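You operate a simulated robot arm through the tools that you are given. There is no shell and no other tool.

You run a simulated two-armed robot. Do the job below in one go: nothing can be reset, and whatever is moved stays where it is left.

TASK
Pick up the tall yellow jar with one hand, pass it to the other hand and put it on the front of the right steel table. Set down upright: tall yellow jar.
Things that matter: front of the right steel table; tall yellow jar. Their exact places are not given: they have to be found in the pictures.

It is judged by the outcome, as a careful person would: the job done as asked, and still so three seconds after it is handed in. It fails if anything else is knocked over, pushed out of place, dropped, spilled or broken.

THE ROBOT
Two 7-joint arms with two-finger parallel grippers on one trunk, on a base that moves. Base frame: it is fixed to the floor where the robot stands at the start and does not move with it; the origin is under the middle of the robot, x ahead of it, y to its left, z up; the surface under the hand at the start is at about z = 760. Lengths are in mm, angles in rad, forces in N, time in s.
The left shoulder is at the start at [-4, 166, 1108], the right one opposite. With the tool pointing down near the work surface each hand reaches from about 180 to 660 mm from the robot's upright axis, wherever it stands, measured 20 degrees to its own side. Places, roughly: front of the right steel table (38x20 cm) [200, -1560, 760]. Payload 3.8 kg a hand.
The tool frame of a hand sits at the grasp point between the pads (the TCP): z along the fingers, y along the line on which they close. The tips reach 30 mm beyond it. The gripper opens to 110 mm. The fingers are 20 mm wide and 10 mm thick; the gripper's body (48 by 112 mm) begins 55 mm behind the TCP.
Orientation is that of the tool frame in the base frame, as a unit quaternion [w, x, y, z]. With the fingers straight down and closing along the base's y, the tool's x points along the base's -x, its y along +y and its z along -z.

THE INTERFACE
- The arms move only by the tool step_arm. It takes "left_commands", "right_commands" or both (then of equal length, played together; a hand with none holds still); each is one flat list of numbers, 7 for each row, row after row: the shift along the tool's x, y, z in mm, then the turn, a rotation vector about the tool's x, y, z in rad, then the closure, from 0 (fully open) to 1 (shut). In form: [tx, ty, tz, ax, ay, az, claw, tx, ty, tz, ax, ay, az, claw, ...]. A call has 1 to 20 rows; each row is the pose to reach, as a shift and turn from the pose commanded when the call began, along the tool's axes at that moment. Each row takes 0.2 s and may step no farther than 50 mm and 0.15 rad from the row before; otherwise, or with a gripper value out of range, the whole call is refused. A pose out of reach is approached as far as the arm can. The call stops where the force on the tool passes 40 N (or 10 N more than at its start, if that is more) or the arm is blocked; 0.2 s more then pass. The fingers move at their own pace (about 72 mm/s each) and stop on an object; they squeeze with about 31 N. The grip force told is the motor's: it shows also when the fingers shut on nothing. Time passes only in rows, and 0.2 s behind the last, so rows that repeat a pose let the fingers close. It gives the time, the measured TCP pose, the force on the tool (base axes), the opening and the grip force at its end, in the units of the frame above (readings bear some noise), with the torque about the TCP (base axes, N m) and any sound that the robot's microphone picked up, and new pictures: "views" is both (left out), scene, wrist or none (wrist: the cameras of the hands that moved).
- Cameras (640 x 400 px; columns grow to the right, rows downward): "scene" is now at [83.2, -10.3, 1282.6]; the picture's right is [-0.05, -1.00, -0.00], its down [-0.35, 0.02, -0.94] and it looks along [0.94, -0.04, -0.35] (base axes); focal length 256 px, centre (320, 200). "left" rides on the left gripper at [73, -17, -103] in its tool frame; the picture's right is [0.23, 0.97, 0.00], its down [-0.76, 0.18, -0.62] and it looks along [-0.61, 0.14, 0.78] (tool axes); focal length 222 px, centre (320, 200). "right" rides on the right gripper at [72, 17, -103] in its tool frame; the picture's right is [-0.23, 0.97, 0.00], its down [-0.76, -0.18, -0.62] and it looks along [-0.61, -0.14, 0.78] (tool axes); focal length 222 px, centre (320, 200).
- lift_body(by): moves the trunk up (or, below 0, down) by that many mm; the arms and the scene camera ride with it, the base frame stays. It gives what a move gives, with no picture.
- drive_base(legs): drives the robot by 1 to 6 legs, each [ahead, turn to the left] in mm and rad, along the robot's own axes; the way and the turn of a leg run together, so that a leg with both is an arc; at most 1500 mm and 3.142 rad a leg. The arms and the cameras ride along, it lands a little off, and it stops where it bumps. It gives what a move gives, and a new picture of the scene camera.
- head_to(pan, tilt): turns the head with the scene camera to pan (to the left, within 1.396 rad either way) and tilt (down, from -0.506 to 1.204), counted from straight ahead of the robot. It gives what a move gives, and a new picture of the scene camera.
- point_at(camera, pixels): for up to 12 pixels [column, row] of the newest picture of that camera ("zoom" is the newest enlarged one), the place [x, y, z] in the base frame of the surface seen there, good to about 2 mm. It takes no simulated time.
- zoom(camera, box): a new picture of the part [left, top, right, bottom] of that camera's present view, enlarged. It takes no simulated time.
- close_job(): hands the job in; it is judged then, once.

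Leave the grippers open and the arms clear of the work at the hand-in unless told otherwise.

The tools are called after ">>>" by a JSON object that holds its "api" and its "payload". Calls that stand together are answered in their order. step_arm: Moves the arms, as the interface text tells. Its arguments: {"type":"object","properties":{"left_commands":{"type":"array","items":{"type":"number"}},"right_commands":{"type":"array","items":{"type":"number"}},"views":{"type":"string","enum":["both","scene","wrist","none"]}},"required":[]} The other tools are called the same way: lift_body (by) moves the trunk up or down; drive_base (legs) drives the base; head_to (pan, tilt) turns the head that bears the scene camera; point_at (camera, pixels) gives the place of the surface under pixels of a picture; zoom (camera, box) takes an enlarged picture of a part of a camera's view; close_job () hands the job in.

At the start:

```text
time_s: 0.0
left_tool_pos: [498.3, 259.6, 1042.4]
left_orientation: [0.012, 0.0, 1.0, 0.001]
left_ft_force: [-0.1, -0.3, -0.2]
left_torque: [0.0, 0.01, 0.01]
left_gripper_width: 110.2
left_grasp_force: 0.0
right_tool_pos: [405.4, -247.2, 1199.0]
right_orientation: [0.124, 0.004, 0.992, 0.002]
right_ft_force: [-0.8, -0.2, 0.0]
right_torque: [-0.01, -0.01, -0.05]
right_gripper_width: 110.0
right_grasp_force: 0.1
trunk travel left (down, up): [-200.0, 370.0]
robot x, y, heading: [-1.5, 1.5, -0.007]
head pan, tilt (commanded): [-0.042, 0.38]
```

scene: 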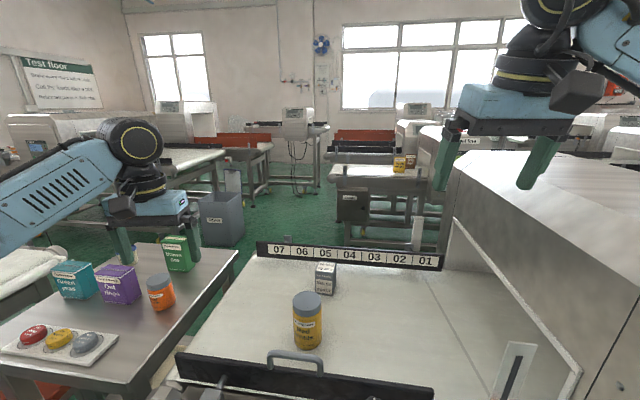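
right: 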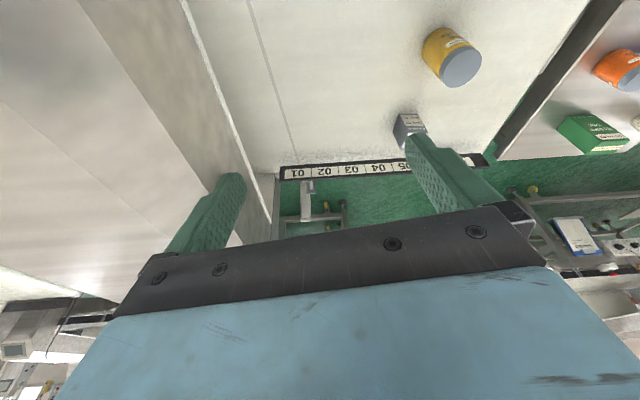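
left: 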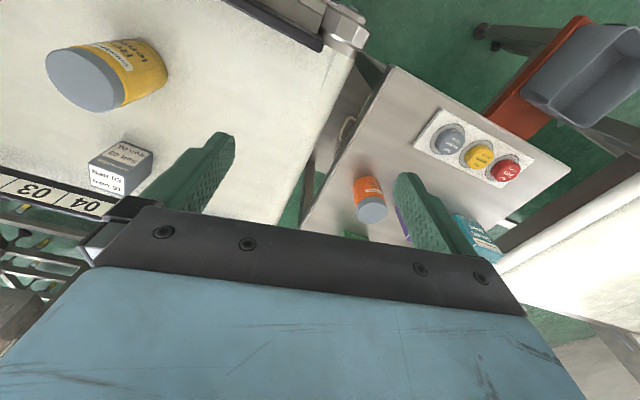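

I see the tall yellow jar on the belt at about pixel (308, 320), with a small grey box behind it at (326, 278). First I'll measure the jar's points and its surroundings.

>>> {"api": "point_at", "payload": {"camera": "scene", "pixels": [[307, 298], [307, 312], [307, 330], [307, 346], [295, 325], [320, 325], [326, 266], [326, 285], [260, 320], [380, 320], [300, 355], [320, 375]]}}

>>> {"api": "zoom", "payload": {"camera": "scene", "box": [220, 230, 420, 400]}}

```text
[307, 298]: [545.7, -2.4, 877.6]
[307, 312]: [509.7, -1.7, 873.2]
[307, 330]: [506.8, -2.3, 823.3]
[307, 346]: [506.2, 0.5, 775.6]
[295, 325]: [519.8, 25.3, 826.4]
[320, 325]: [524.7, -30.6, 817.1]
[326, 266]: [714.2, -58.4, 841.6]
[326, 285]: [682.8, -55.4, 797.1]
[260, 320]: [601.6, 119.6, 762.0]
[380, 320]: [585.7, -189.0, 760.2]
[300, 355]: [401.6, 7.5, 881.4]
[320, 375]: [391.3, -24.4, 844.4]
```

```text
2.35 times, centred on (320, 315) of scene
```

zoom: 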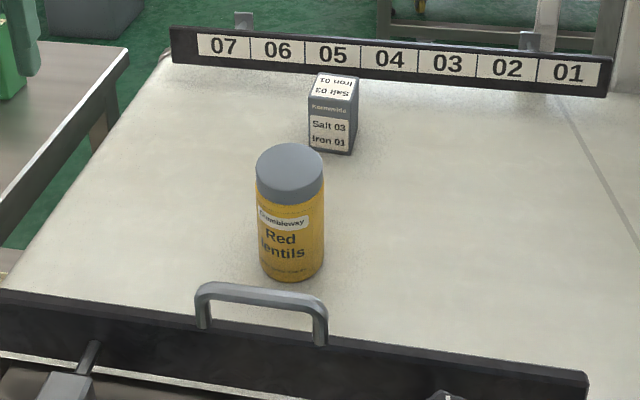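

The jar stands around (538, -2), its top at z ≈ 878, about 65 mm wide. A gate with a handle stands at x ≈ 395 up to z ≈ 881. Now I'll look to the right for the steel table.

>>> {"api": "head_to", "payload": {"pan": -1.3, "tilt": 0.45}}

```text
time_s: 1.4
left_tool_pos: [500.2, 261.9, 1035.3]
left_orientation: [0.011, 0.0, 1.0, 0.001]
left_ft_force: [-0.6, 0.8, 0.1]
left_torque: [0.02, 0.0, -0.03]
left_gripper_width: 110.1
left_grasp_force: 0.0
right_tool_pos: [406.8, -249.1, 1202.0]
right_orientation: [0.133, 0.008, 0.991, 0.002]
right_ft_force: [-0.1, 0.1, -0.1]
right_torque: [0.03, -0.02, 0.02]
right_gripper_width: 110.0
right_grasp_force: 0.1
trunk travel left (down, up): [-200.0, 370.0]
robot x, y, heading: [0.8, 2.7, -0.011]
head pan, tilt (commanded): [-1.3, 0.45]
```

scene: 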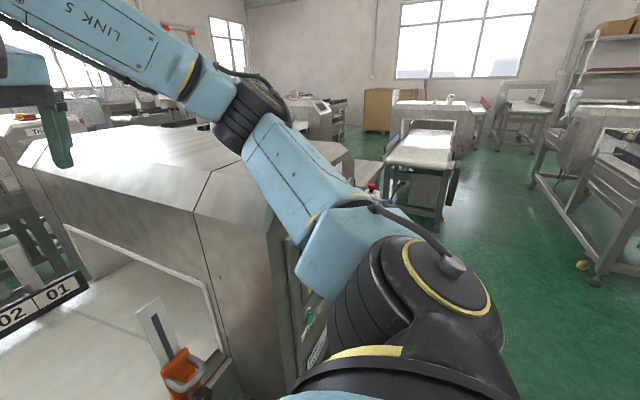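

I see a steel machine with a white top further right around pixels (420, 150). I'll measure those points to find which surface is at about [200, -1560, 760].

>>> {"api": "point_at", "payload": {"camera": "scene", "pixels": [[425, 150], [400, 160], [440, 165], [415, 175], [440, 125], [345, 170], [350, 190], [372, 185], [385, 200], [120, 150], [250, 180], [440, 105]]}}

>>> {"api": "zoom", "payload": {"camera": "scene", "box": [300, 60, 500, 240]}}

```text
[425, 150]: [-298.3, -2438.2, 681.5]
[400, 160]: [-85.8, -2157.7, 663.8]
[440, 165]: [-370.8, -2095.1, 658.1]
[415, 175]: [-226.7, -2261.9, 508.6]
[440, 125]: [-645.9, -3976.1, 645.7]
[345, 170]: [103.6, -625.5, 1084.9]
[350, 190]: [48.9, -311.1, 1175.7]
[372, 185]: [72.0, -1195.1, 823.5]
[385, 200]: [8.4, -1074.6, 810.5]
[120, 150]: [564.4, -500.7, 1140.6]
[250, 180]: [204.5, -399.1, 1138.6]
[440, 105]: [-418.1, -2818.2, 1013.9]
```

```text
2.22 times, centred on (400, 150) of scene
```

zoom: 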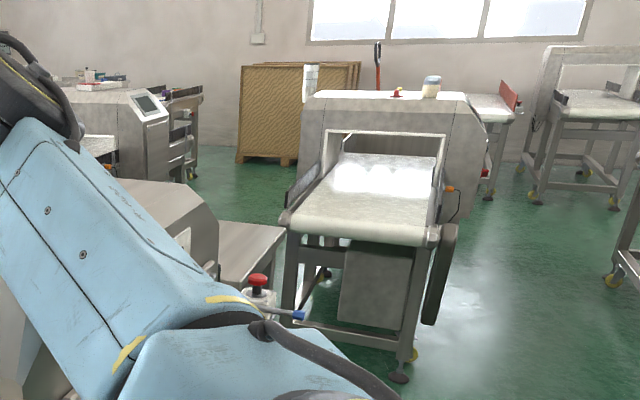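

Behind my right arm, the zoom shows a steel surface near zoom pixel (245, 245), with a red-capped object in front of it. I'll measure that.

>>> {"api": "point_at", "payload": {"camera": "zoom", "pixels": [[245, 240], [275, 230], [240, 270], [258, 280], [280, 255], [160, 220], [200, 235], [290, 310], [258, 295], [225, 230]]}}

```text
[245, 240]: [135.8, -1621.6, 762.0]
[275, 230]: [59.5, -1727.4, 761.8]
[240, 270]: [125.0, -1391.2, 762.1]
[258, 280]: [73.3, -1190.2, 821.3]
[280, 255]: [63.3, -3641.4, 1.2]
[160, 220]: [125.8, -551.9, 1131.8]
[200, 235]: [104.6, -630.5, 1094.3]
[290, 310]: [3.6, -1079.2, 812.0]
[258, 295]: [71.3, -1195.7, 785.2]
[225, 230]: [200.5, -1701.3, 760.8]
```

The right steel table top is at z ≈ 762, around x 60–200+, y −1390 to −1730. My plan is that the left hand takes the jar low from its left side, the right hand takes it over from above, and then I drive to the table. I'll look at the left side of the belt for clearance.

>>> {"api": "head_to", "payload": {"pan": 0.35, "tilt": 0.75}}

```text
time_s: 3.1
left_tool_pos: [501.2, 262.7, 1035.5]
left_orientation: [0.011, 0.0, 1.0, 0.0]
left_ft_force: [0.3, -0.2, 0.1]
left_torque: [-0.01, 0.0, 0.04]
left_gripper_width: 109.8
left_grasp_force: 0.0
right_tool_pos: [407.7, -250.0, 1202.5]
right_orientation: [0.133, 0.008, 0.991, 0.002]
right_ft_force: [-0.9, -0.9, 0.1]
right_torque: [0.02, -0.01, 0.0]
right_gripper_width: 109.9
right_grasp_force: 0.0
trunk travel left (down, up): [-200.0, 370.0]
robot x, y, heading: [-0.1, -0.7, -0.011]
head pan, tilt (commanded): [0.351, 0.75]
```

scene: 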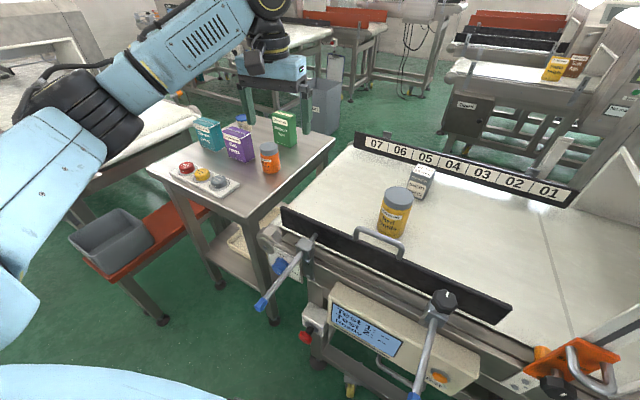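

Now I measure the gate's top edge, the belt's left edge, the left table and the items on it.

>>> {"api": "point_at", "payload": {"camera": "scene", "pixels": [[285, 210], [362, 230], [400, 248], [510, 308], [270, 147], [285, 116], [330, 180], [335, 142], [270, 190], [397, 192], [394, 232], [298, 262]]}}

>>> {"api": "zoom", "payload": {"camera": "scene", "box": [240, 120, 480, 270]}}

```text
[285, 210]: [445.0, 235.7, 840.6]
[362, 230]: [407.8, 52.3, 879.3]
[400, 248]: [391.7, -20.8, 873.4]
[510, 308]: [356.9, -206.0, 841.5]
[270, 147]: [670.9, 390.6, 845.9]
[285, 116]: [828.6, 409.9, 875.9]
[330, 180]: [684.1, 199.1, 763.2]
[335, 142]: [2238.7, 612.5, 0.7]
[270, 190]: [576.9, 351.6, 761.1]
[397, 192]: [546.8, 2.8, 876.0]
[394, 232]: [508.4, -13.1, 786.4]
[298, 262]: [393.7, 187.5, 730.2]
```

```text
2.67 times, centred on (360, 195) of scene
```

zoom: 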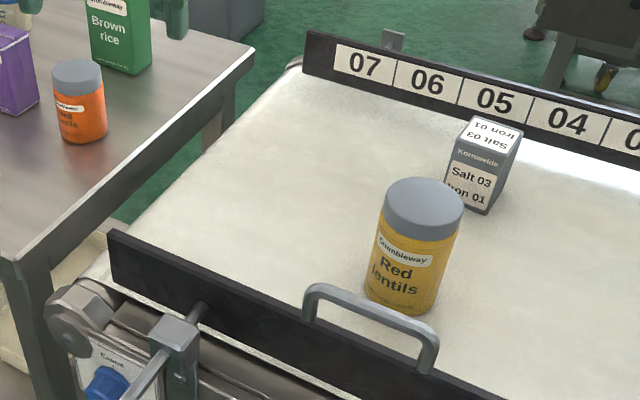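

Free space to the left of the jar is wide. Now I measure the lid edges and the jar body on the zoom picture for an exact centre and width.

>>> {"api": "point_at", "payload": {"camera": "zoom", "pixels": [[387, 205], [459, 210], [424, 181], [420, 232], [424, 206], [398, 190], [452, 226], [385, 262], [447, 275], [400, 310], [376, 290], [482, 150]]}}

```text
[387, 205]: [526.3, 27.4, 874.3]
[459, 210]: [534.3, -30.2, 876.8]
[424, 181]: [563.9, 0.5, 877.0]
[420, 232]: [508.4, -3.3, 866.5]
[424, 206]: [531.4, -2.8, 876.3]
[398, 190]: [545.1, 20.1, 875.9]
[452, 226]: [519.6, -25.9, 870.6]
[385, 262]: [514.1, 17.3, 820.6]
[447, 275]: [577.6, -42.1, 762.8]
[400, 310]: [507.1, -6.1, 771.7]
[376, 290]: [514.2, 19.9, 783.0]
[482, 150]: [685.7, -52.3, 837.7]
```

The jar's centre is about (537, −2) with a radius of about 31, base z 762 and top z 877. The space to its left is free. I'll turn the left hand while still high, so it points to the right and 25° down with its camera on top, and move it a little toward the jar.

>>> {"api": "step_arm", "payload": {"left_commands": [-2.25, -5.2, 4.7, 0.0551, 0.0551, -0.0866, 0, -4.5, -10.4, 9.4, 0.1103, 0.1103, -0.1731, 0, -6.75, -15.6, 14.1, 0.1654, 0.1654, -0.2597, 0, -9, -20.8, 18.8, 0.2205, 0.2205, -0.3463, 0, -11.25, -26, 23.4, 0.2756, 0.2756, -0.4328, 0, -13.5, -31.1, 28.1, 0.3308, 0.3308, -0.5194, 0, -15.75, -36.3, 32.8, 0.3859, 0.3859, -0.6059, 0, -18, -41.5, 37.5, 0.441, 0.441, -0.6925, 0, -20.25, -46.7, 42.2, 0.4961, 0.4961, -0.7791, 0, -22.5, -51.9, 46.9, 0.5513, 0.5513, -0.8656, 0, -24.75, -57.1, 51.6, 0.6064, 0.6064, -0.9522, 0, -27, -62.3, 56.3, 0.6615, 0.6615, -1.0388, 0, -29.25, -67.4, 60.9, 0.7166, 0.7166, -1.1253, 0, -31.5, -72.6, 65.6, 0.7718, 0.7718, -1.2119, 0, -33.75, -77.8, 70.3, 0.8269, 0.8269, -1.2984, 0, -36, -83, 75, 0.882, 0.882, -1.385, 0], "views": "both"}}

```text
time_s: 6.5
left_tool_pos: [539.4, 180.5, 961.1]
left_orientation: [-0.374, -0.592, 0.599, -0.387]
left_ft_force: [-0.8, -0.2, 0.1]
left_torque: [-0.03, -0.02, -0.02]
left_gripper_width: 110.2
left_grasp_force: 0.2
right_tool_pos: [408.4, -247.1, 1203.6]
right_orientation: [0.131, 0.007, 0.991, 0.002]
right_ft_force: [-1.2, -0.5, 0.4]
right_torque: [-0.02, -0.02, 0.0]
right_gripper_width: 110.0
right_grasp_force: 0.1
trunk travel left (down, up): [-200.0, 370.0]
robot x, y, heading: [1.6, 1.3, -0.011]
head pan, tilt (commanded): [0.351, 0.75]
```

scene: 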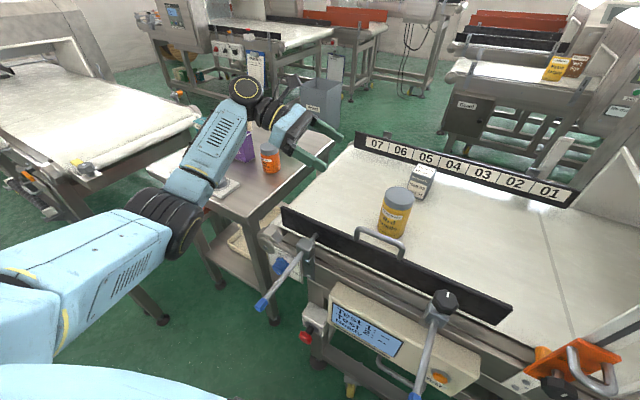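
left: 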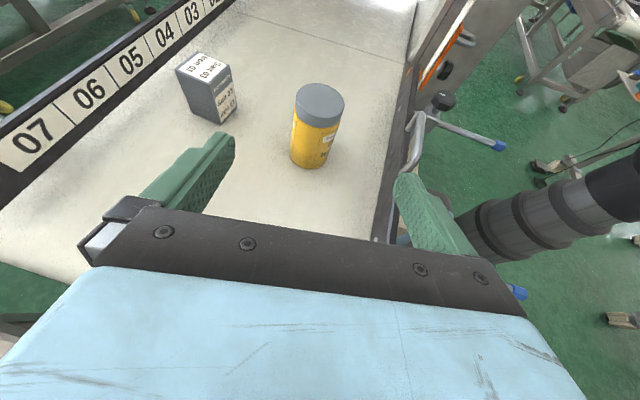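

The hand reached the pose. Next I check how high the forearm and wrist are above the left table items before lowering.

>>> {"api": "point_at", "payload": {"camera": "scene", "pixels": [[210, 140], [190, 180], [245, 90], [290, 130], [170, 220], [110, 245], [270, 105], [240, 150], [270, 150], [200, 212], [305, 115], [225, 187]]}}

>>> {"api": "zoom", "payload": {"camera": "scene", "box": [130, 60, 370, 210]}}

```text
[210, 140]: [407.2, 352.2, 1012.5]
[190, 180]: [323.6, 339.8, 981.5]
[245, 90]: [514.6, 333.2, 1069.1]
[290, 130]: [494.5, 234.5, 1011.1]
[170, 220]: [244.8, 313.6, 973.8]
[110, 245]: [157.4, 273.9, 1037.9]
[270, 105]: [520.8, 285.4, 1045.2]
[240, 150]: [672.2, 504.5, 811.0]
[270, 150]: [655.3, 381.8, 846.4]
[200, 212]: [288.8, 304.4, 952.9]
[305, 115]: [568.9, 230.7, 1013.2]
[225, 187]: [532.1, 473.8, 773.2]
```

```text
2.67 times, centred on (250, 135) of scene
```

zoom: 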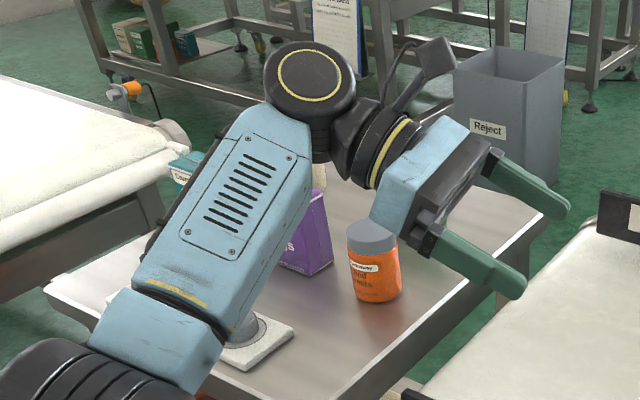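

If I lowered the left forearm to a low side grasp, it would pass close to the gate's left end. So I'm swapping the scheme: the left hand will pick the jar from above by its lid, I'll back the robot away, and the right hand will take the jar low from its right side. I'm turning the left hand back to pointing down, moving up.

>>> {"api": "step_arm", "payload": {"left_commands": [6.06, 1.06, 1.31, -0.0551, -0.0551, 0.0866, 0, 12.1, 2.1, 2.6, -0.1103, -0.1103, 0.1731, 0, 18.2, 3.2, 3.9, -0.1654, -0.1654, 0.2597, 0, 24.2, 4.2, 5.2, -0.2205, -0.2205, 0.3463, 0, 30.3, 5.3, 6.6, -0.2756, -0.2756, 0.4328, 0, 36.4, 6.4, 7.9, -0.3308, -0.3308, 0.5194, 0, 42.4, 7.4, 9.2, -0.3859, -0.3859, 0.6059, 0, 48.5, 8.5, 10.5, -0.441, -0.441, 0.6925, 0, 54.5, 9.5, 11.8, -0.4961, -0.4961, 0.7791, 0, 60.6, 10.6, 13.1, -0.5513, -0.5513, 0.8656, 0, 66.7, 11.7, 14.4, -0.6064, -0.6064, 0.9522, 0, 72.7, 12.7, 15.7, -0.6615, -0.6615, 1.0388, 0, 78.8, 13.8, 17, -0.7166, -0.7166, 1.1253, 0, 84.8, 14.8, 18.3, -0.7718, -0.7718, 1.2119, 0, 90.9, 15.9, 19.7, -0.8269, -0.8269, 1.2984, 0, 97, 17, 21, -0.882, -0.882, 1.385, 0], "views": "none"}}

```text
time_s: 9.9
left_tool_pos: [519.7, 121.2, 1040.3]
left_orientation: [0.011, 0.001, 1.0, 0.0]
left_ft_force: [0.7, 0.1, 0.3]
left_torque: [0.0, 0.03, 0.01]
left_gripper_width: 110.0
left_grasp_force: 0.1
right_tool_pos: [407.6, -245.2, 1202.6]
right_orientation: [0.13, 0.007, 0.991, 0.001]
right_ft_force: [-0.6, 0.5, 0.4]
right_torque: [0.01, 0.03, -0.01]
right_gripper_width: 110.3
right_grasp_force: 0.0
trunk travel left (down, up): [-200.0, 370.0]
robot x, y, heading: [-1.6, 0.5, -0.011]
head pan, tilt (commanded): [0.351, 0.75]
```

The left hand points straight down again at (520, 121, 1040). I'm turning it a quarter turn so that it closes along x with its camera on the left, and moving it above the jar at z ≈ 1000.

>>> {"api": "step_arm", "payload": {"left_commands": [-1.4, -10.2, 3.3, 0, 0, 0.131, 0, -2.8, -20.3, 6.7, 0, 0, 0.262, 0, -4.2, -30.5, 10, 0, 0, 0.393, 0, -5.7, -40.7, 13.3, 0, 0, 0.524, 0, -7.1, -50.8, 16.7, 0, 0, 0.654, 0, -8.5, -61, 20, 0, 0, 0.785, 0, -9.9, -71.2, 23.3, 0, 0, 0.916, 0, -11.3, -81.3, 26.7, 0, 0, 1.047, 0, -12.7, -91.5, 30, 0, 0, 1.178, 0, -14.2, -101.7, 33.3, 0, 0, 1.309, 0, -15.6, -111.8, 36.7, 0, 0, 1.44, 0, -17, -122, 40, 0, 0, 1.571, 0], "views": "both"}}

```text
time_s: 12.5
left_tool_pos: [537.0, -1.6, 1001.4]
left_orientation: [0.008, 0.708, 0.706, 0.006]
left_ft_force: [-0.8, -0.6, -0.1]
left_torque: [0.03, -0.03, -0.02]
left_gripper_width: 110.3
left_grasp_force: 0.0
right_tool_pos: [407.8, -244.0, 1201.9]
right_orientation: [0.13, 0.007, 0.991, 0.001]
right_ft_force: [0.6, -0.1, 0.8]
right_torque: [-0.01, 0.01, 0.02]
right_gripper_width: 110.1
right_grasp_force: 0.0
trunk travel left (down, up): [-200.0, 370.0]
robot x, y, heading: [-2.5, -1.9, -0.012]
head pan, tilt (commanded): [0.351, 0.75]
```

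scene: 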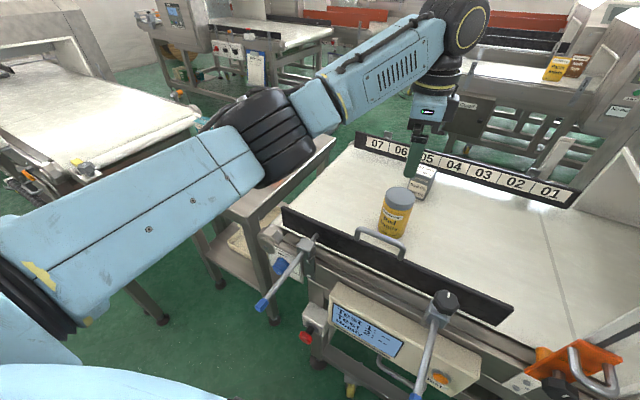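
left: 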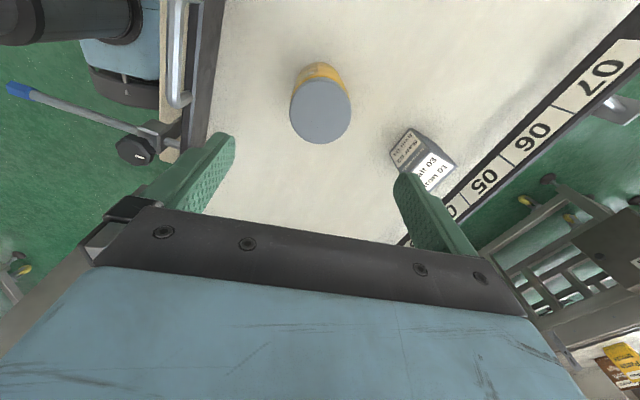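

The hand hangs above the jar, and the left camera sees the lid around (320, 112). I'll measure the lid's rim from this camera.

>>> {"api": "point_at", "payload": {"camera": "left", "pixels": [[320, 112], [292, 112], [349, 110], [320, 84], [320, 139], [300, 90], [340, 130], [305, 70], [337, 70], [420, 150]]}}

>>> {"api": "zoom", "payload": {"camera": "left", "box": [240, 40, 480, 190]}}

```text
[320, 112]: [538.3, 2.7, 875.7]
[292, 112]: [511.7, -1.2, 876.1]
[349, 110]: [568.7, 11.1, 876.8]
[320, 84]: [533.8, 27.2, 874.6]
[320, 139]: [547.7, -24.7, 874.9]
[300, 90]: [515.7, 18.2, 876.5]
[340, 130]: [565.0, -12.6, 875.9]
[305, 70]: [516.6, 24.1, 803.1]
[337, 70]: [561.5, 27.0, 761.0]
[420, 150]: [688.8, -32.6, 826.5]
```

```text
2.67 times, centred on (360, 115) of left
```

zoom: 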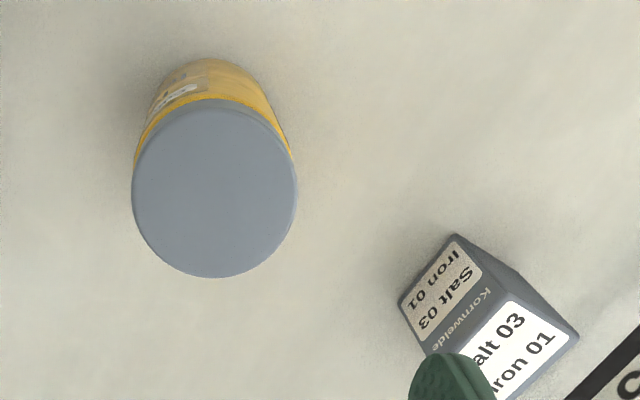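

I'll refine the rim with points just inside the enlarged lid edge.

>>> {"api": "point_at", "payload": {"camera": "zoom", "pixels": [[214, 103], [214, 274], [136, 188], [293, 188], [160, 125], [268, 252], [160, 252], [268, 125], [214, 188]]}}

```text
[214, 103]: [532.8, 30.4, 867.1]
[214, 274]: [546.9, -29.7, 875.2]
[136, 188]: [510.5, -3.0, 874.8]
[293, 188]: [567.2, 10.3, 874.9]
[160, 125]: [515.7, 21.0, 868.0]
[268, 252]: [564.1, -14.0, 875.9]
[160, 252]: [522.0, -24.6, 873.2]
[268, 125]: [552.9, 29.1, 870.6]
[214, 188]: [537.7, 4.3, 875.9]
```

The rim fit gives a lid centre of about (539, 0) and a radius of about 30. I lower the open left hand straight down to z ≈ 865, with the fingers at x ±55 around the lid.

>>> {"api": "step_arm", "payload": {"left_commands": [1.5, 2, 30, 0, 0, 0, 0, 1.5, 2, 60, 0, 0, 0, 0, 1.5, 2, 85, 0, 0, 0, 0, 1.5, 2, 105, 0, 0, 0, 0, 1.5, 2, 122, 0, 0, 0, 0, 1.5, 2, 136, 0, 0, 0, 0, 1.5, 2, 136, 0, 0, 0, 0], "views": "both"}}

```text
time_s: 14.1
left_tool_pos: [543.6, 1.2, 861.9]
left_orientation: [0.008, 0.707, 0.707, 0.007]
left_ft_force: [-0.1, 0.6, 0.1]
left_torque: [0.01, 0.02, 0.03]
left_gripper_width: 110.1
left_grasp_force: 0.0
right_tool_pos: [408.6, -244.2, 1202.4]
right_orientation: [0.131, 0.006, 0.991, 0.0]
right_ft_force: [-0.7, 0.5, -0.2]
right_torque: [-0.04, -0.01, -0.01]
right_gripper_width: 109.6
right_grasp_force: 0.1
trunk travel left (down, up): [-200.0, 370.0]
robot x, y, heading: [-2.5, -1.3, -0.013]
head pan, tilt (commanded): [0.351, 0.75]
```

scene: 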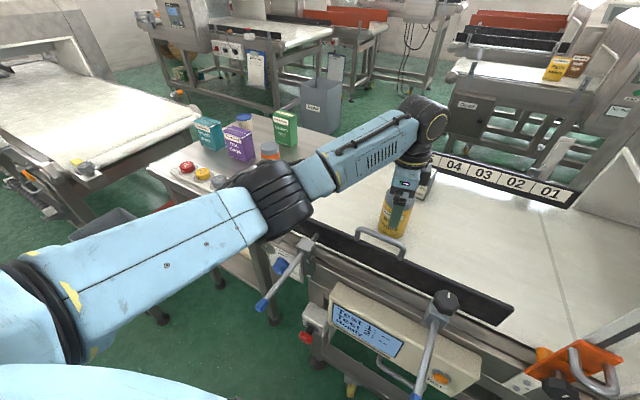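
left: 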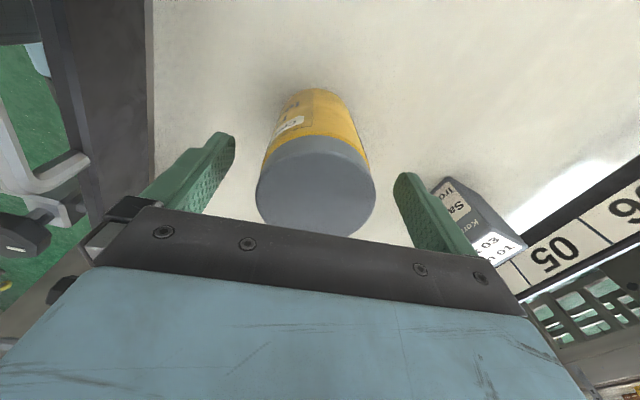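

The readings put the hand at (543.6, 1.2, 862). I'll check the lid's centre against the hand from the left camera before closing.

>>> {"api": "point_at", "payload": {"camera": "left", "pixels": [[316, 145], [316, 190], [316, 230], [262, 190], [370, 190], [280, 155], [355, 160], [280, 225], [355, 222], [205, 180], [415, 215]]}}

```text
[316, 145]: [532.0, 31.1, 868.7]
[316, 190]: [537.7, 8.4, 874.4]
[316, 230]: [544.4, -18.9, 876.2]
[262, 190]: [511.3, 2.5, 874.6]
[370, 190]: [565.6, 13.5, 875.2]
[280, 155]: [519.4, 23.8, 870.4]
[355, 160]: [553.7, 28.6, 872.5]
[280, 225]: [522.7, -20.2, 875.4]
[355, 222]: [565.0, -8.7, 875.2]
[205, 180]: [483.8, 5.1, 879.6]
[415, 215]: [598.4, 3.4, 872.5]
```

The lid's centre is x ≈ 539 and the hand sits about 4 mm too far in x. I shift the hand 4 mm back and close on the lid.

>>> {"api": "step_arm", "payload": {"left_commands": [0, -4, -1, 0, 0, 0, 0, 0, -4, -1, 0, 0, 0, 0, 0, -4, -1, 0, 0, 0, 1, 0, -4, -1, 0, 0, 0, 1, 0, -4, -1, 0, 0, 0, 1, 0, -4, -1, 0, 0, 0, 1, 0, -4, -1, 0, 0, 0, 1], "views": "wrist"}}

```text
time_s: 15.7
left_tool_pos: [539.2, 1.4, 863.0]
left_orientation: [0.008, 0.707, 0.707, 0.006]
left_ft_force: [0.7, 0.0, 3.1]
left_torque: [-0.05, 0.03, 0.02]
left_gripper_width: 63.6
left_grasp_force: 30.5
right_tool_pos: [408.0, -244.8, 1201.4]
right_orientation: [0.13, 0.007, 0.991, 0.001]
right_ft_force: [0.3, -0.4, -0.6]
right_torque: [0.02, -0.02, 0.04]
right_gripper_width: 109.8
right_grasp_force: 0.2
trunk travel left (down, up): [-200.0, 370.0]
robot x, y, heading: [-1.0, -3.3, -0.014]
head pan, tilt (commanded): [0.351, 0.75]
```

left: 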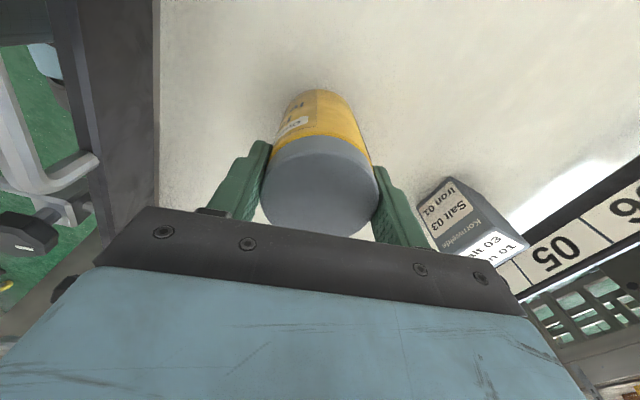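

The grip holds with a width of 63.6 mm at 30.5 N. I lift straight up by 200 mm.

>>> {"api": "step_arm", "payload": {"left_commands": [0, -4, -15, 0, 0, 0, 1, 0, -4, -35, 0, 0, 0, 1, 0, -4, -60, 0, 0, 0, 1, 0, -4, -85, 0, 0, 0, 1, 0, -4, -110, 0, 0, 0, 1, 0, -4, -135, 0, 0, 0, 1, 0, -4, -160, 0, 0, 0, 1, 0, -4, -180, 0, 0, 0, 1, 0, -4, -195, 0, 0, 0, 1, 0, -4, -200, 0, 0, 0, 1], "views": "both"}}

```text
time_s: 17.9
left_tool_pos: [530.5, 1.6, 1064.3]
left_orientation: [0.009, 0.708, 0.707, 0.007]
left_ft_force: [0.0, 0.3, -0.6]
left_torque: [-0.02, 0.0, 0.0]
left_gripper_width: 0.0
left_grasp_force: 31.1
right_tool_pos: [410.1, -244.5, 1201.5]
right_orientation: [0.13, 0.007, 0.991, 0.0]
right_ft_force: [-0.3, -0.2, -0.1]
right_torque: [-0.01, 0.0, 0.02]
right_gripper_width: 110.2
right_grasp_force: 0.0
trunk travel left (down, up): [-200.0, 370.0]
robot x, y, heading: [0.6, -4.4, -0.012]
head pan, tilt (commanded): [0.351, 0.75]
```

scene: 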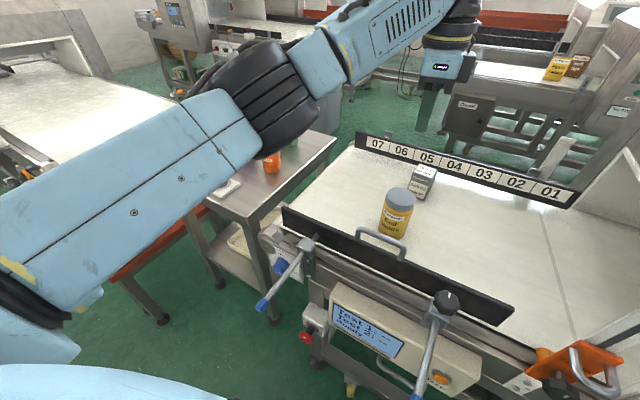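
left: 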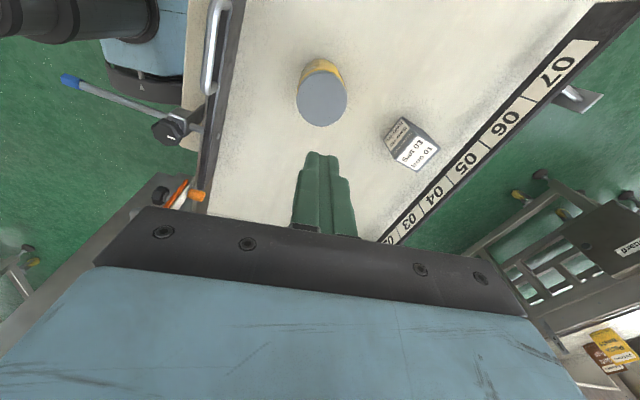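

The fingers slipped off: the width reads 0 and the jar is still standing on the belt. I'll measure where it is now and whether it is still upright.

>>> {"api": "point_at", "payload": {"camera": "scene", "pixels": [[399, 195], [399, 190], [397, 215], [395, 230], [386, 215], [409, 215]]}}

>>> {"api": "zoom", "payload": {"camera": "scene", "box": [350, 160, 450, 250]}}

>>> {"api": "zoom", "payload": {"camera": "left", "box": [260, 30, 460, 180]}}

```text
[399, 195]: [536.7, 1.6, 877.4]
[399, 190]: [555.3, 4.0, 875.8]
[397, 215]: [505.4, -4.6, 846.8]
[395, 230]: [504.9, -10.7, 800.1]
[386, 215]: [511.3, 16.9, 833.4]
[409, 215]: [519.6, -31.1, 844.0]
```

```text
4.44 times, centred on (400, 205) of scene
```

zoom: 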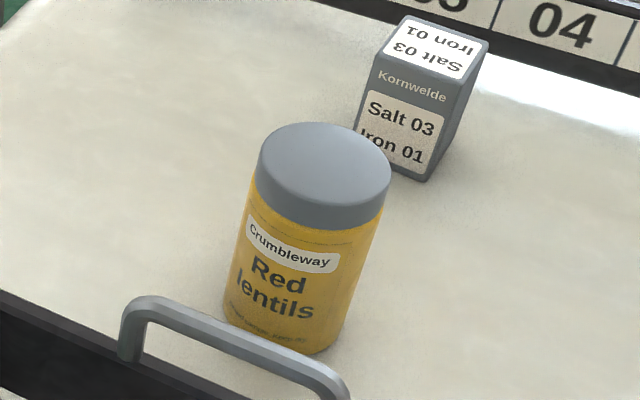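

```text
2.67 times, centred on (360, 105) of left
```

zoom: 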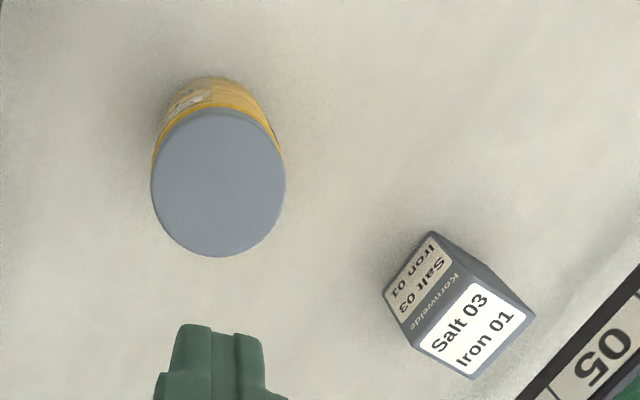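

The jar is upright and nearly unmoved; the lid was too slippery a hold. I'll open the hand, re-measure the rim, and grip deeper on the body.

>>> {"api": "point_at", "payload": {"camera": "zoom", "pixels": [[219, 113], [219, 254], [155, 183], [282, 183], [175, 133], [263, 235], [175, 235], [263, 133], [219, 183]]}}

>>> {"api": "step_arm", "payload": {"left_commands": [0, 8, 0, 0, 0, 0, 0, 0, 8, 20, 0, 0, 0, 0, 0, 8, 40, 0, 0, 0, 0, 0, 8, 60, 0, 0, 0, 0], "views": "wrist"}}

```text
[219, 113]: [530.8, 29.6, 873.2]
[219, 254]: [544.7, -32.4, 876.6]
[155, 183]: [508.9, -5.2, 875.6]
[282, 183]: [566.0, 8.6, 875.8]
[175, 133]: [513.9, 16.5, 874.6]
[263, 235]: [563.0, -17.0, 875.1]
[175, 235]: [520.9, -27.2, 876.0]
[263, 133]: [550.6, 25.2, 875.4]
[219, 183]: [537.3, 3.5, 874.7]
```

```text
time_s: 18.9
left_tool_pos: [543.8, 2.4, 1005.1]
left_orientation: [0.009, 0.707, 0.707, 0.006]
left_ft_force: [0.7, 0.0, -0.5]
left_torque: [0.0, 0.0, 0.01]
left_gripper_width: 109.9
left_grasp_force: 0.1
right_tool_pos: [407.6, -243.8, 1201.1]
right_orientation: [0.13, 0.007, 0.991, 0.0]
right_ft_force: [0.1, 0.6, 0.5]
right_torque: [-0.03, 0.01, 0.0]
right_gripper_width: 109.9
right_grasp_force: 0.1
trunk travel left (down, up): [-200.0, 370.0]
robot x, y, heading: [-1.1, -1.6, -0.012]
head pan, tilt (commanded): [0.351, 0.75]
```

left: 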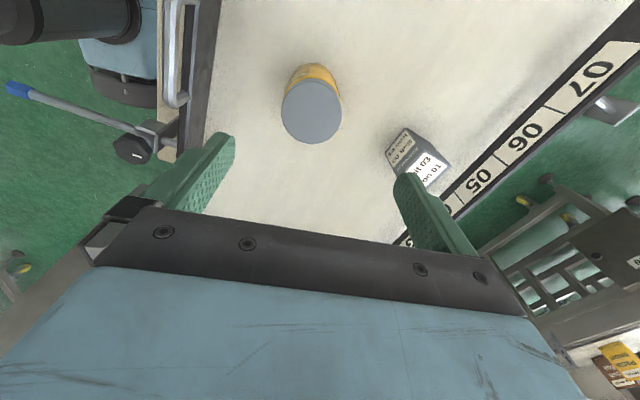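

The jar's centre is now (537, 0). The left tool leans by about 0.02 rad, so I straighten it and go down to z ≈ 832, with the palm about 10 mm above the lid.

>>> {"api": "step_arm", "payload": {"left_commands": [-1, -5, 30, 0.01, 0.002, 0, 0, -2.2, -10, 60, 0.021, 0.004, 0, 0, -2.2, -10, 90, 0.021, 0.004, 0, 0, -2.2, -10, 115, 0.021, 0.004, 0, 0, -2.2, -10, 140, 0.021, 0.004, 0, 0, -2.2, -10, 160, 0.021, 0.004, 0, 0, -2.2, -10, 173, 0.021, 0.004, 0, 0, -2.2, -10, 173, 0.021, 0.004, 0, 0], "views": "both"}}

```text
time_s: 20.7
left_tool_pos: [536.1, -0.7, 831.1]
left_orientation: [-0.001, 0.707, 0.707, 0.001]
left_ft_force: [0.5, 0.3, -0.2]
left_torque: [0.01, 0.02, 0.04]
left_gripper_width: 109.9
left_grasp_force: 0.0
right_tool_pos: [408.9, -241.6, 1202.1]
right_orientation: [0.13, 0.006, 0.992, -0.001]
right_ft_force: [-0.9, 0.0, 0.5]
right_torque: [0.02, 0.0, 0.03]
right_gripper_width: 110.1
right_grasp_force: 0.1
trunk travel left (down, up): [-200.0, 370.0]
robot x, y, heading: [0.3, -0.1, -0.013]
head pan, tilt (commanded): [0.351, 0.75]
```

scene: 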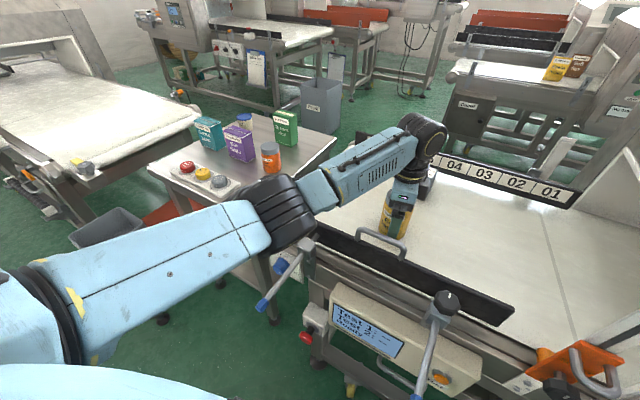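
left: 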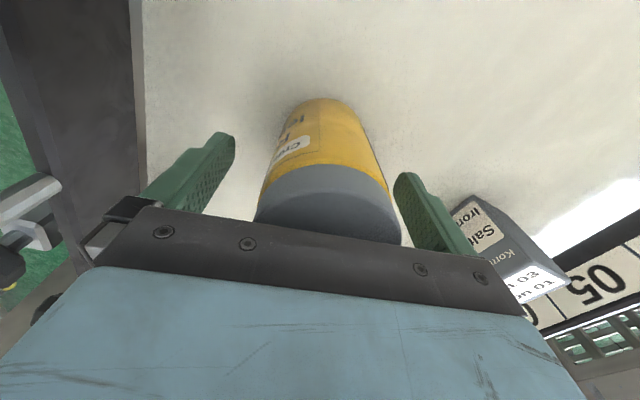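

The hand is vertical at (536, −1, 831). I close and then raise just 8 mm slowly to read the weight.

>>> {"api": "step_arm", "payload": {"left_commands": [0, 0, 0, 0, 0, 0, 1, 0, 0, 0, 0, 0, 0, 1, 0, 0, 0, 0, 0, 0, 1, 0, 0, 0, 0, 0, 0, 1, 0, 0, 0, 0, 0, 0, 1, 0, 0, 0, 0, 0, 0, 1, 0, 0, -2, 0, 0, 0, 1, 0, 0, -4, 0, 0, 0, 1, 0, 0, -6, 0, 0, 0, 1, 0, 0, -8, 0, 0, 0, 1, 0, 0, -8, 0, 0, 0, 1], "views": "wrist"}}

```text
time_s: 23.1
left_tool_pos: [535.3, 0.0, 838.4]
left_orientation: [0.0, 0.708, 0.707, 0.0]
left_ft_force: [0.3, -0.1, -2.4]
left_torque: [0.0, 0.01, -0.01]
left_gripper_width: 63.9
left_grasp_force: 30.7
right_tool_pos: [409.5, -243.1, 1202.3]
right_orientation: [0.131, 0.007, 0.991, -0.001]
right_ft_force: [-0.2, 0.0, 0.5]
right_torque: [-0.01, 0.01, 0.01]
right_gripper_width: 109.8
right_grasp_force: 0.0
trunk travel left (down, up): [-200.0, 370.0]
robot x, y, heading: [-2.6, 2.8, -0.014]
head pan, tilt (commanded): [0.351, 0.75]
```

left: 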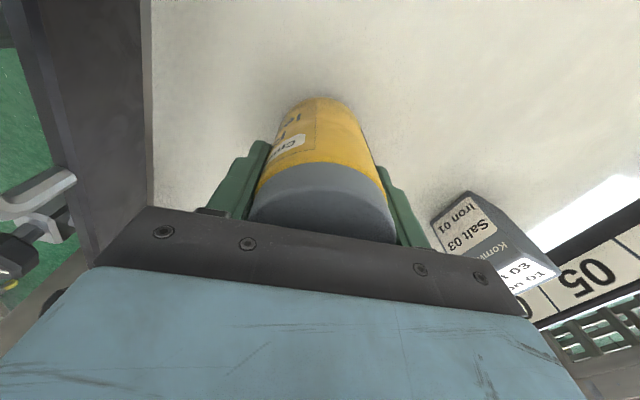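

The load reads about 2.4 N, so the jar is light. I lift a further 25 mm slowly and check that it follows.

>>> {"api": "step_arm", "payload": {"left_commands": [0, 0, -3, 0, 0, 0, 1, 0, 0, -6, 0, 0, 0, 1, 0, 0, -10, 0, 0, 0, 1, 0, 0, -14, 0, 0, 0, 1, 0, 0, -18, 0, 0, 0, 1, 0, 0, -22, 0, 0, 0, 1, 0, 0, -25, 0, 0, 0, 1, 0, 0, -25, 0, 0, 0, 1], "views": "both"}}

```text
time_s: 24.9
left_tool_pos: [536.2, -0.4, 864.8]
left_orientation: [0.0, 0.708, 0.706, -0.001]
left_ft_force: [0.5, -0.2, -1.8]
left_torque: [0.02, -0.02, 0.01]
left_gripper_width: 63.8
left_grasp_force: 30.6
right_tool_pos: [409.1, -242.9, 1203.7]
right_orientation: [0.129, 0.007, 0.992, -0.001]
right_ft_force: [0.4, -0.2, -0.3]
right_torque: [0.02, 0.02, -0.02]
right_gripper_width: 110.1
right_grasp_force: 0.0
trunk travel left (down, up): [-200.0, 370.0]
robot x, y, heading: [-2.3, -1.7, -0.017]
head pan, tilt (commanded): [0.351, 0.75]
```

scene: 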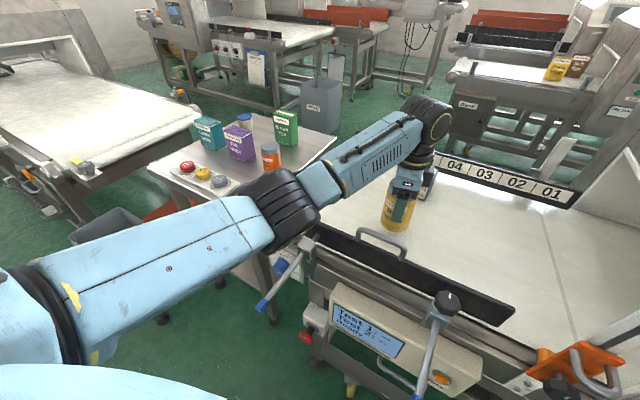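
left: 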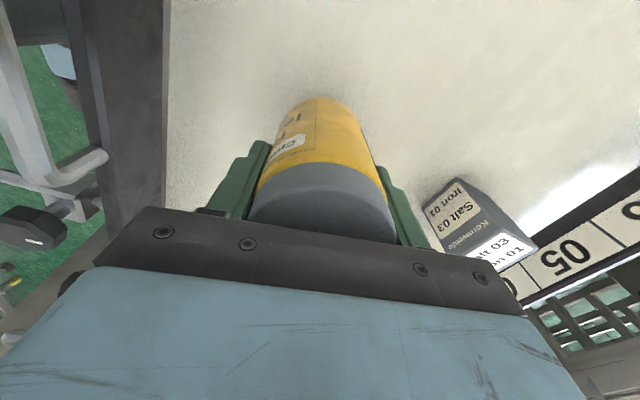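

The jar looks unchanged relative to the hand. I'll verify by measuring the lid height and jar bottom.

>>> {"api": "point_at", "payload": {"camera": "left", "pixels": [[322, 205], [322, 225], [320, 150], [320, 110]]}}

>>> {"api": "zoom", "payload": {"camera": "scene", "box": [350, 160, 450, 250]}}

```text
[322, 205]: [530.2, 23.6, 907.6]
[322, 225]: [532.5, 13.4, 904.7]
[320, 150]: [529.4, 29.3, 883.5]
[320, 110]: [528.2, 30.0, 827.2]
```

```text
4.44 times, centred on (400, 205) of scene
```

zoom: 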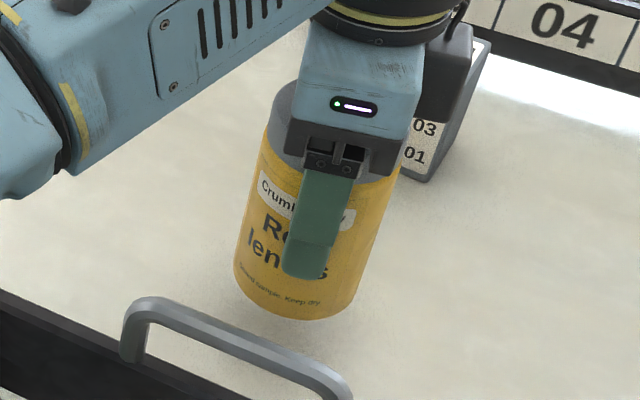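

The jar is up: its lid top is at about 906 and its base at about 792, gripped on the yellow body about 73 mm above its base. I raise it another 140 mm to clear the gate.

>>> {"api": "step_arm", "payload": {"left_commands": [0, 0, -6, 0, 0, 0, 1, 0, 0, -16, 0, 0, 0, 1, 0, 0, -28, 0, 0, 0, 1, 0, 0, -40, 0, 0, 0, 1, 0, 0, -54, 0, 0, 0, 1, 0, 0, -68, 0, 0, 0, 1, 0, 0, -82, 0, 0, 0, 1, 0, 0, -96, 0, 0, 0, 1, 0, 0, -110, 0, 0, 0, 1, 0, 0, -124, 0, 0, 0, 1, 0, 0, -134, 0, 0, 0, 1, 0, 0, -140, 0, 0, 0, 1, 0, 0, -140, 0, 0, 0, 1], "views": "both"}}

```text
time_s: 27.7
left_tool_pos: [534.9, 0.1, 1003.5]
left_orientation: [0.0, 0.707, 0.708, -0.001]
left_ft_force: [-0.4, 0.4, -2.7]
left_torque: [0.0, -0.02, 0.0]
left_gripper_width: 64.0
left_grasp_force: 30.8
right_tool_pos: [410.5, -241.4, 1203.1]
right_orientation: [0.13, 0.005, 0.992, -0.001]
right_ft_force: [0.2, 0.6, -0.2]
right_torque: [0.04, 0.01, -0.03]
right_gripper_width: 110.2
right_grasp_force: 0.1
trunk travel left (down, up): [-200.0, 370.0]
robot x, y, heading: [-5.8, 1.7, -0.014]
head pan, tilt (commanded): [0.351, 0.75]
```

scene: 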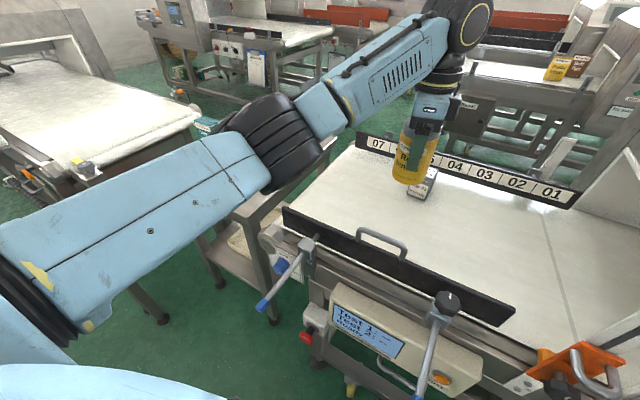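
left: 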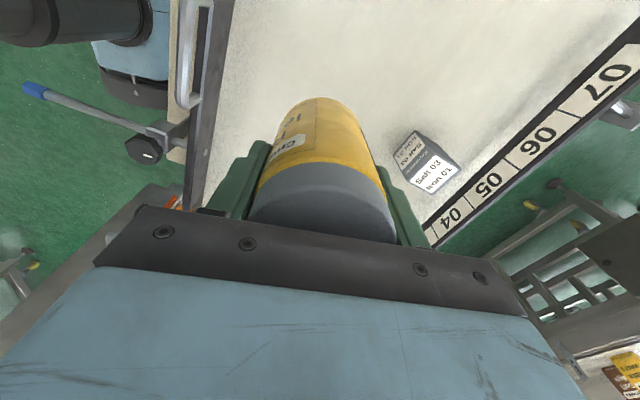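

The jar is held at TCP z ≈ 1003, with its base at about 930, above the gate handle at 881. Before reversing I look round to the right-rear and left-rear.

>>> {"api": "head_to", "payload": {"pan": -1.396, "tilt": 0.6}}

>>> {"api": "head_to", "payload": {"pan": 1.396, "tilt": 0.6}}

```text
time_s: 29.5
left_tool_pos: [535.0, 1.6, 1002.5]
left_orientation: [-0.001, 0.707, 0.707, -0.001]
left_ft_force: [0.2, 0.9, -1.9]
left_torque: [0.0, 0.01, -0.03]
left_gripper_width: 64.0
left_grasp_force: 31.4
right_tool_pos: [409.7, -242.5, 1201.3]
right_orientation: [0.13, 0.005, 0.992, -0.001]
right_ft_force: [0.4, -0.5, 0.2]
right_torque: [0.01, 0.0, 0.03]
right_gripper_width: 110.0
right_grasp_force: 0.0
trunk travel left (down, up): [-200.0, 370.0]
robot x, y, heading: [-2.3, -0.2, -0.006]
head pan, tilt (commanded): [-1.396, 0.6]
```

scene: 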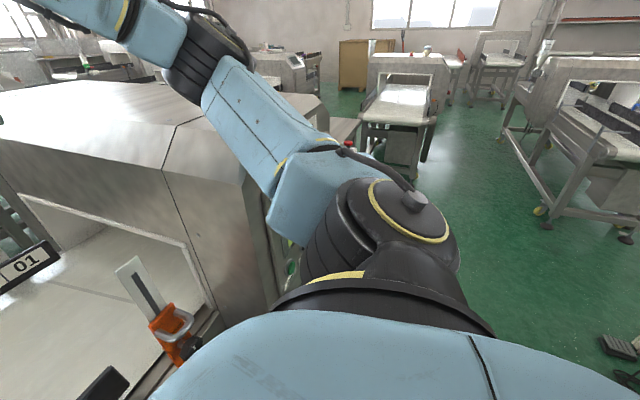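

```text
time_s: 32.0
left_tool_pos: [533.7, 0.0, 1003.0]
left_orientation: [-0.001, 0.707, 0.707, 0.0]
left_ft_force: [-0.2, 0.8, -2.6]
left_torque: [0.02, 0.02, 0.04]
left_gripper_width: 63.8
left_grasp_force: 31.0
right_tool_pos: [409.4, -240.1, 1201.7]
right_orientation: [0.129, 0.005, 0.992, -0.002]
right_ft_force: [0.4, 0.1, -0.1]
right_torque: [0.01, -0.03, -0.04]
right_gripper_width: 110.0
right_grasp_force: 0.1
trunk travel left (down, up): [-200.0, 370.0]
robot x, y, heading: [-2.0, 1.3, -0.011]
head pan, tilt (commanded): [1.396, 0.6]
```

scene: 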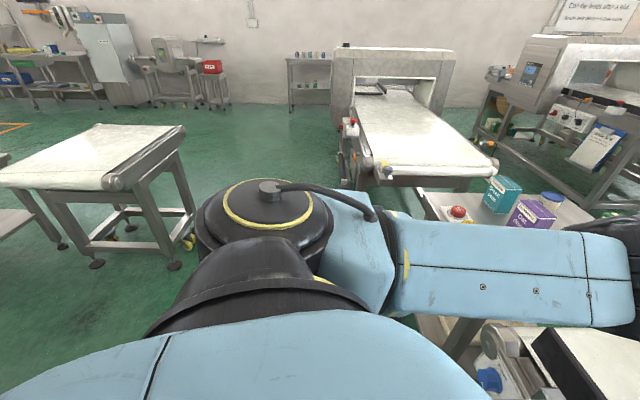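

Left-rear there is a low conveyor further off. On the right-rear floor I saw a dark thing at about (620, 345); I'll look again and measure it.

>>> {"api": "head_to", "payload": {"pan": -1.396, "tilt": 0.75}}

```text
time_s: 34.4
left_tool_pos: [535.6, 0.7, 1003.1]
left_orientation: [0.0, 0.707, 0.707, -0.001]
left_ft_force: [0.6, 0.3, -2.0]
left_torque: [-0.03, -0.01, 0.01]
left_gripper_width: 63.9
left_grasp_force: 30.7
right_tool_pos: [411.0, -240.9, 1201.6]
right_orientation: [0.13, 0.004, 0.992, -0.002]
right_ft_force: [-0.2, 0.1, 0.3]
right_torque: [0.02, -0.03, 0.01]
right_gripper_width: 109.8
right_grasp_force: 0.1
trunk travel left (down, up): [-200.0, 370.0]
robot x, y, heading: [-1.3, -1.2, -0.015]
head pan, tilt (commanded): [-1.396, 0.75]
```

scene: 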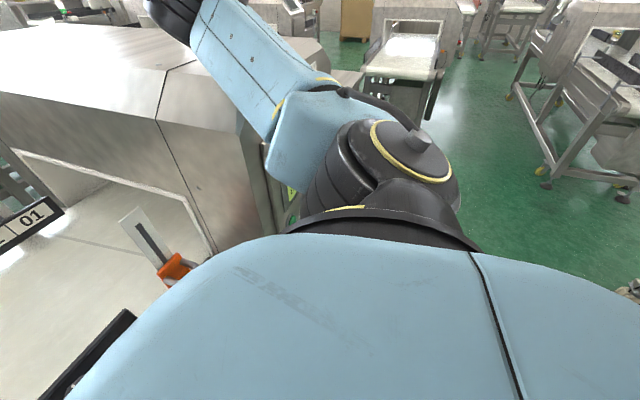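

I'll measure the dark thing at (633, 290), the right conveyor's legs, and the machine's near corners.

>>> {"api": "point_at", "payload": {"camera": "scene", "pixels": [[634, 292], [545, 172], [620, 192], [610, 120], [525, 60], [480, 150], [425, 115], [345, 78], [265, 175], [160, 120], [510, 210], [365, 70]]}}

```text
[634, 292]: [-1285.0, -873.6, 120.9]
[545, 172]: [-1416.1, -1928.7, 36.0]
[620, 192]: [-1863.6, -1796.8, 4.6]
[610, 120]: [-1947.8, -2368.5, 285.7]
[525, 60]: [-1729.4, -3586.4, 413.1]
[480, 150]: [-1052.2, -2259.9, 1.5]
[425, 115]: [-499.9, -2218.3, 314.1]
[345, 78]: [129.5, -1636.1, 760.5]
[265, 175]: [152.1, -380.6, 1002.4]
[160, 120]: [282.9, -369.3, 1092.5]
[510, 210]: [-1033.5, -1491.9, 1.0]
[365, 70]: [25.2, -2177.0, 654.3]
```

The only thing behind on that side is at x ≈ −1285, and the machine's near face is at x ≈ 150. Backing up 500 mm is clear, so I turn the head forward and reverse.

>>> {"api": "head_to", "payload": {"pan": 0.0, "tilt": 0.6}}

>>> {"api": "drive_base", "payload": {"legs": [[-500, 0]]}}

```text
time_s: 36.0
left_tool_pos: [535.5, 0.5, 1002.4]
left_orientation: [0.0, 0.707, 0.707, -0.001]
left_ft_force: [0.1, -0.7, -2.0]
left_torque: [0.0, 0.03, -0.01]
left_gripper_width: 63.5
left_grasp_force: 31.0
right_tool_pos: [411.0, -239.2, 1201.6]
right_orientation: [0.13, 0.005, 0.992, -0.002]
right_ft_force: [0.0, 0.0, 0.3]
right_torque: [0.02, -0.01, 0.01]
right_gripper_width: 109.9
right_grasp_force: 0.0
trunk travel left (down, up): [-200.0, 370.0]
robot x, y, heading: [-1.4, -1.6, -0.012]
head pan, tilt (commanded): [0.0, 0.6]
```

scene: 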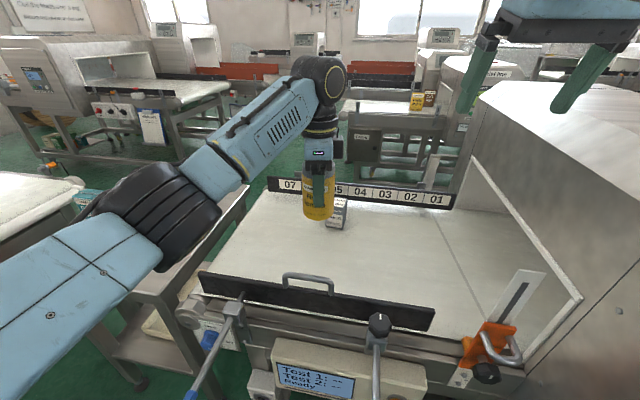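

```text
time_s: 39.0
left_tool_pos: [39.6, 3.2, 992.4]
left_orientation: [-0.009, 0.702, 0.712, -0.006]
left_ft_force: [0.8, 0.0, -2.0]
left_torque: [0.0, -0.01, -0.02]
left_gripper_width: 63.9
left_grasp_force: 31.3
right_tool_pos: [-76.9, -239.2, 1185.3]
right_orientation: [0.111, -0.001, 0.994, 0.001]
right_ft_force: [-0.1, 0.7, 1.8]
right_torque: [-0.01, 0.02, -0.02]
right_gripper_width: 110.1
right_grasp_force: 0.0
trunk travel left (down, up): [-200.0, 370.0]
robot x, y, heading: [-515.4, 0.6, 0.006]
head pan, tilt (commanded): [0.0, 0.6]
```

scene: 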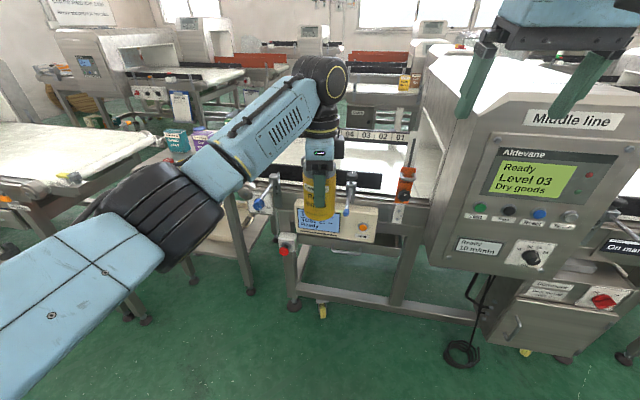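

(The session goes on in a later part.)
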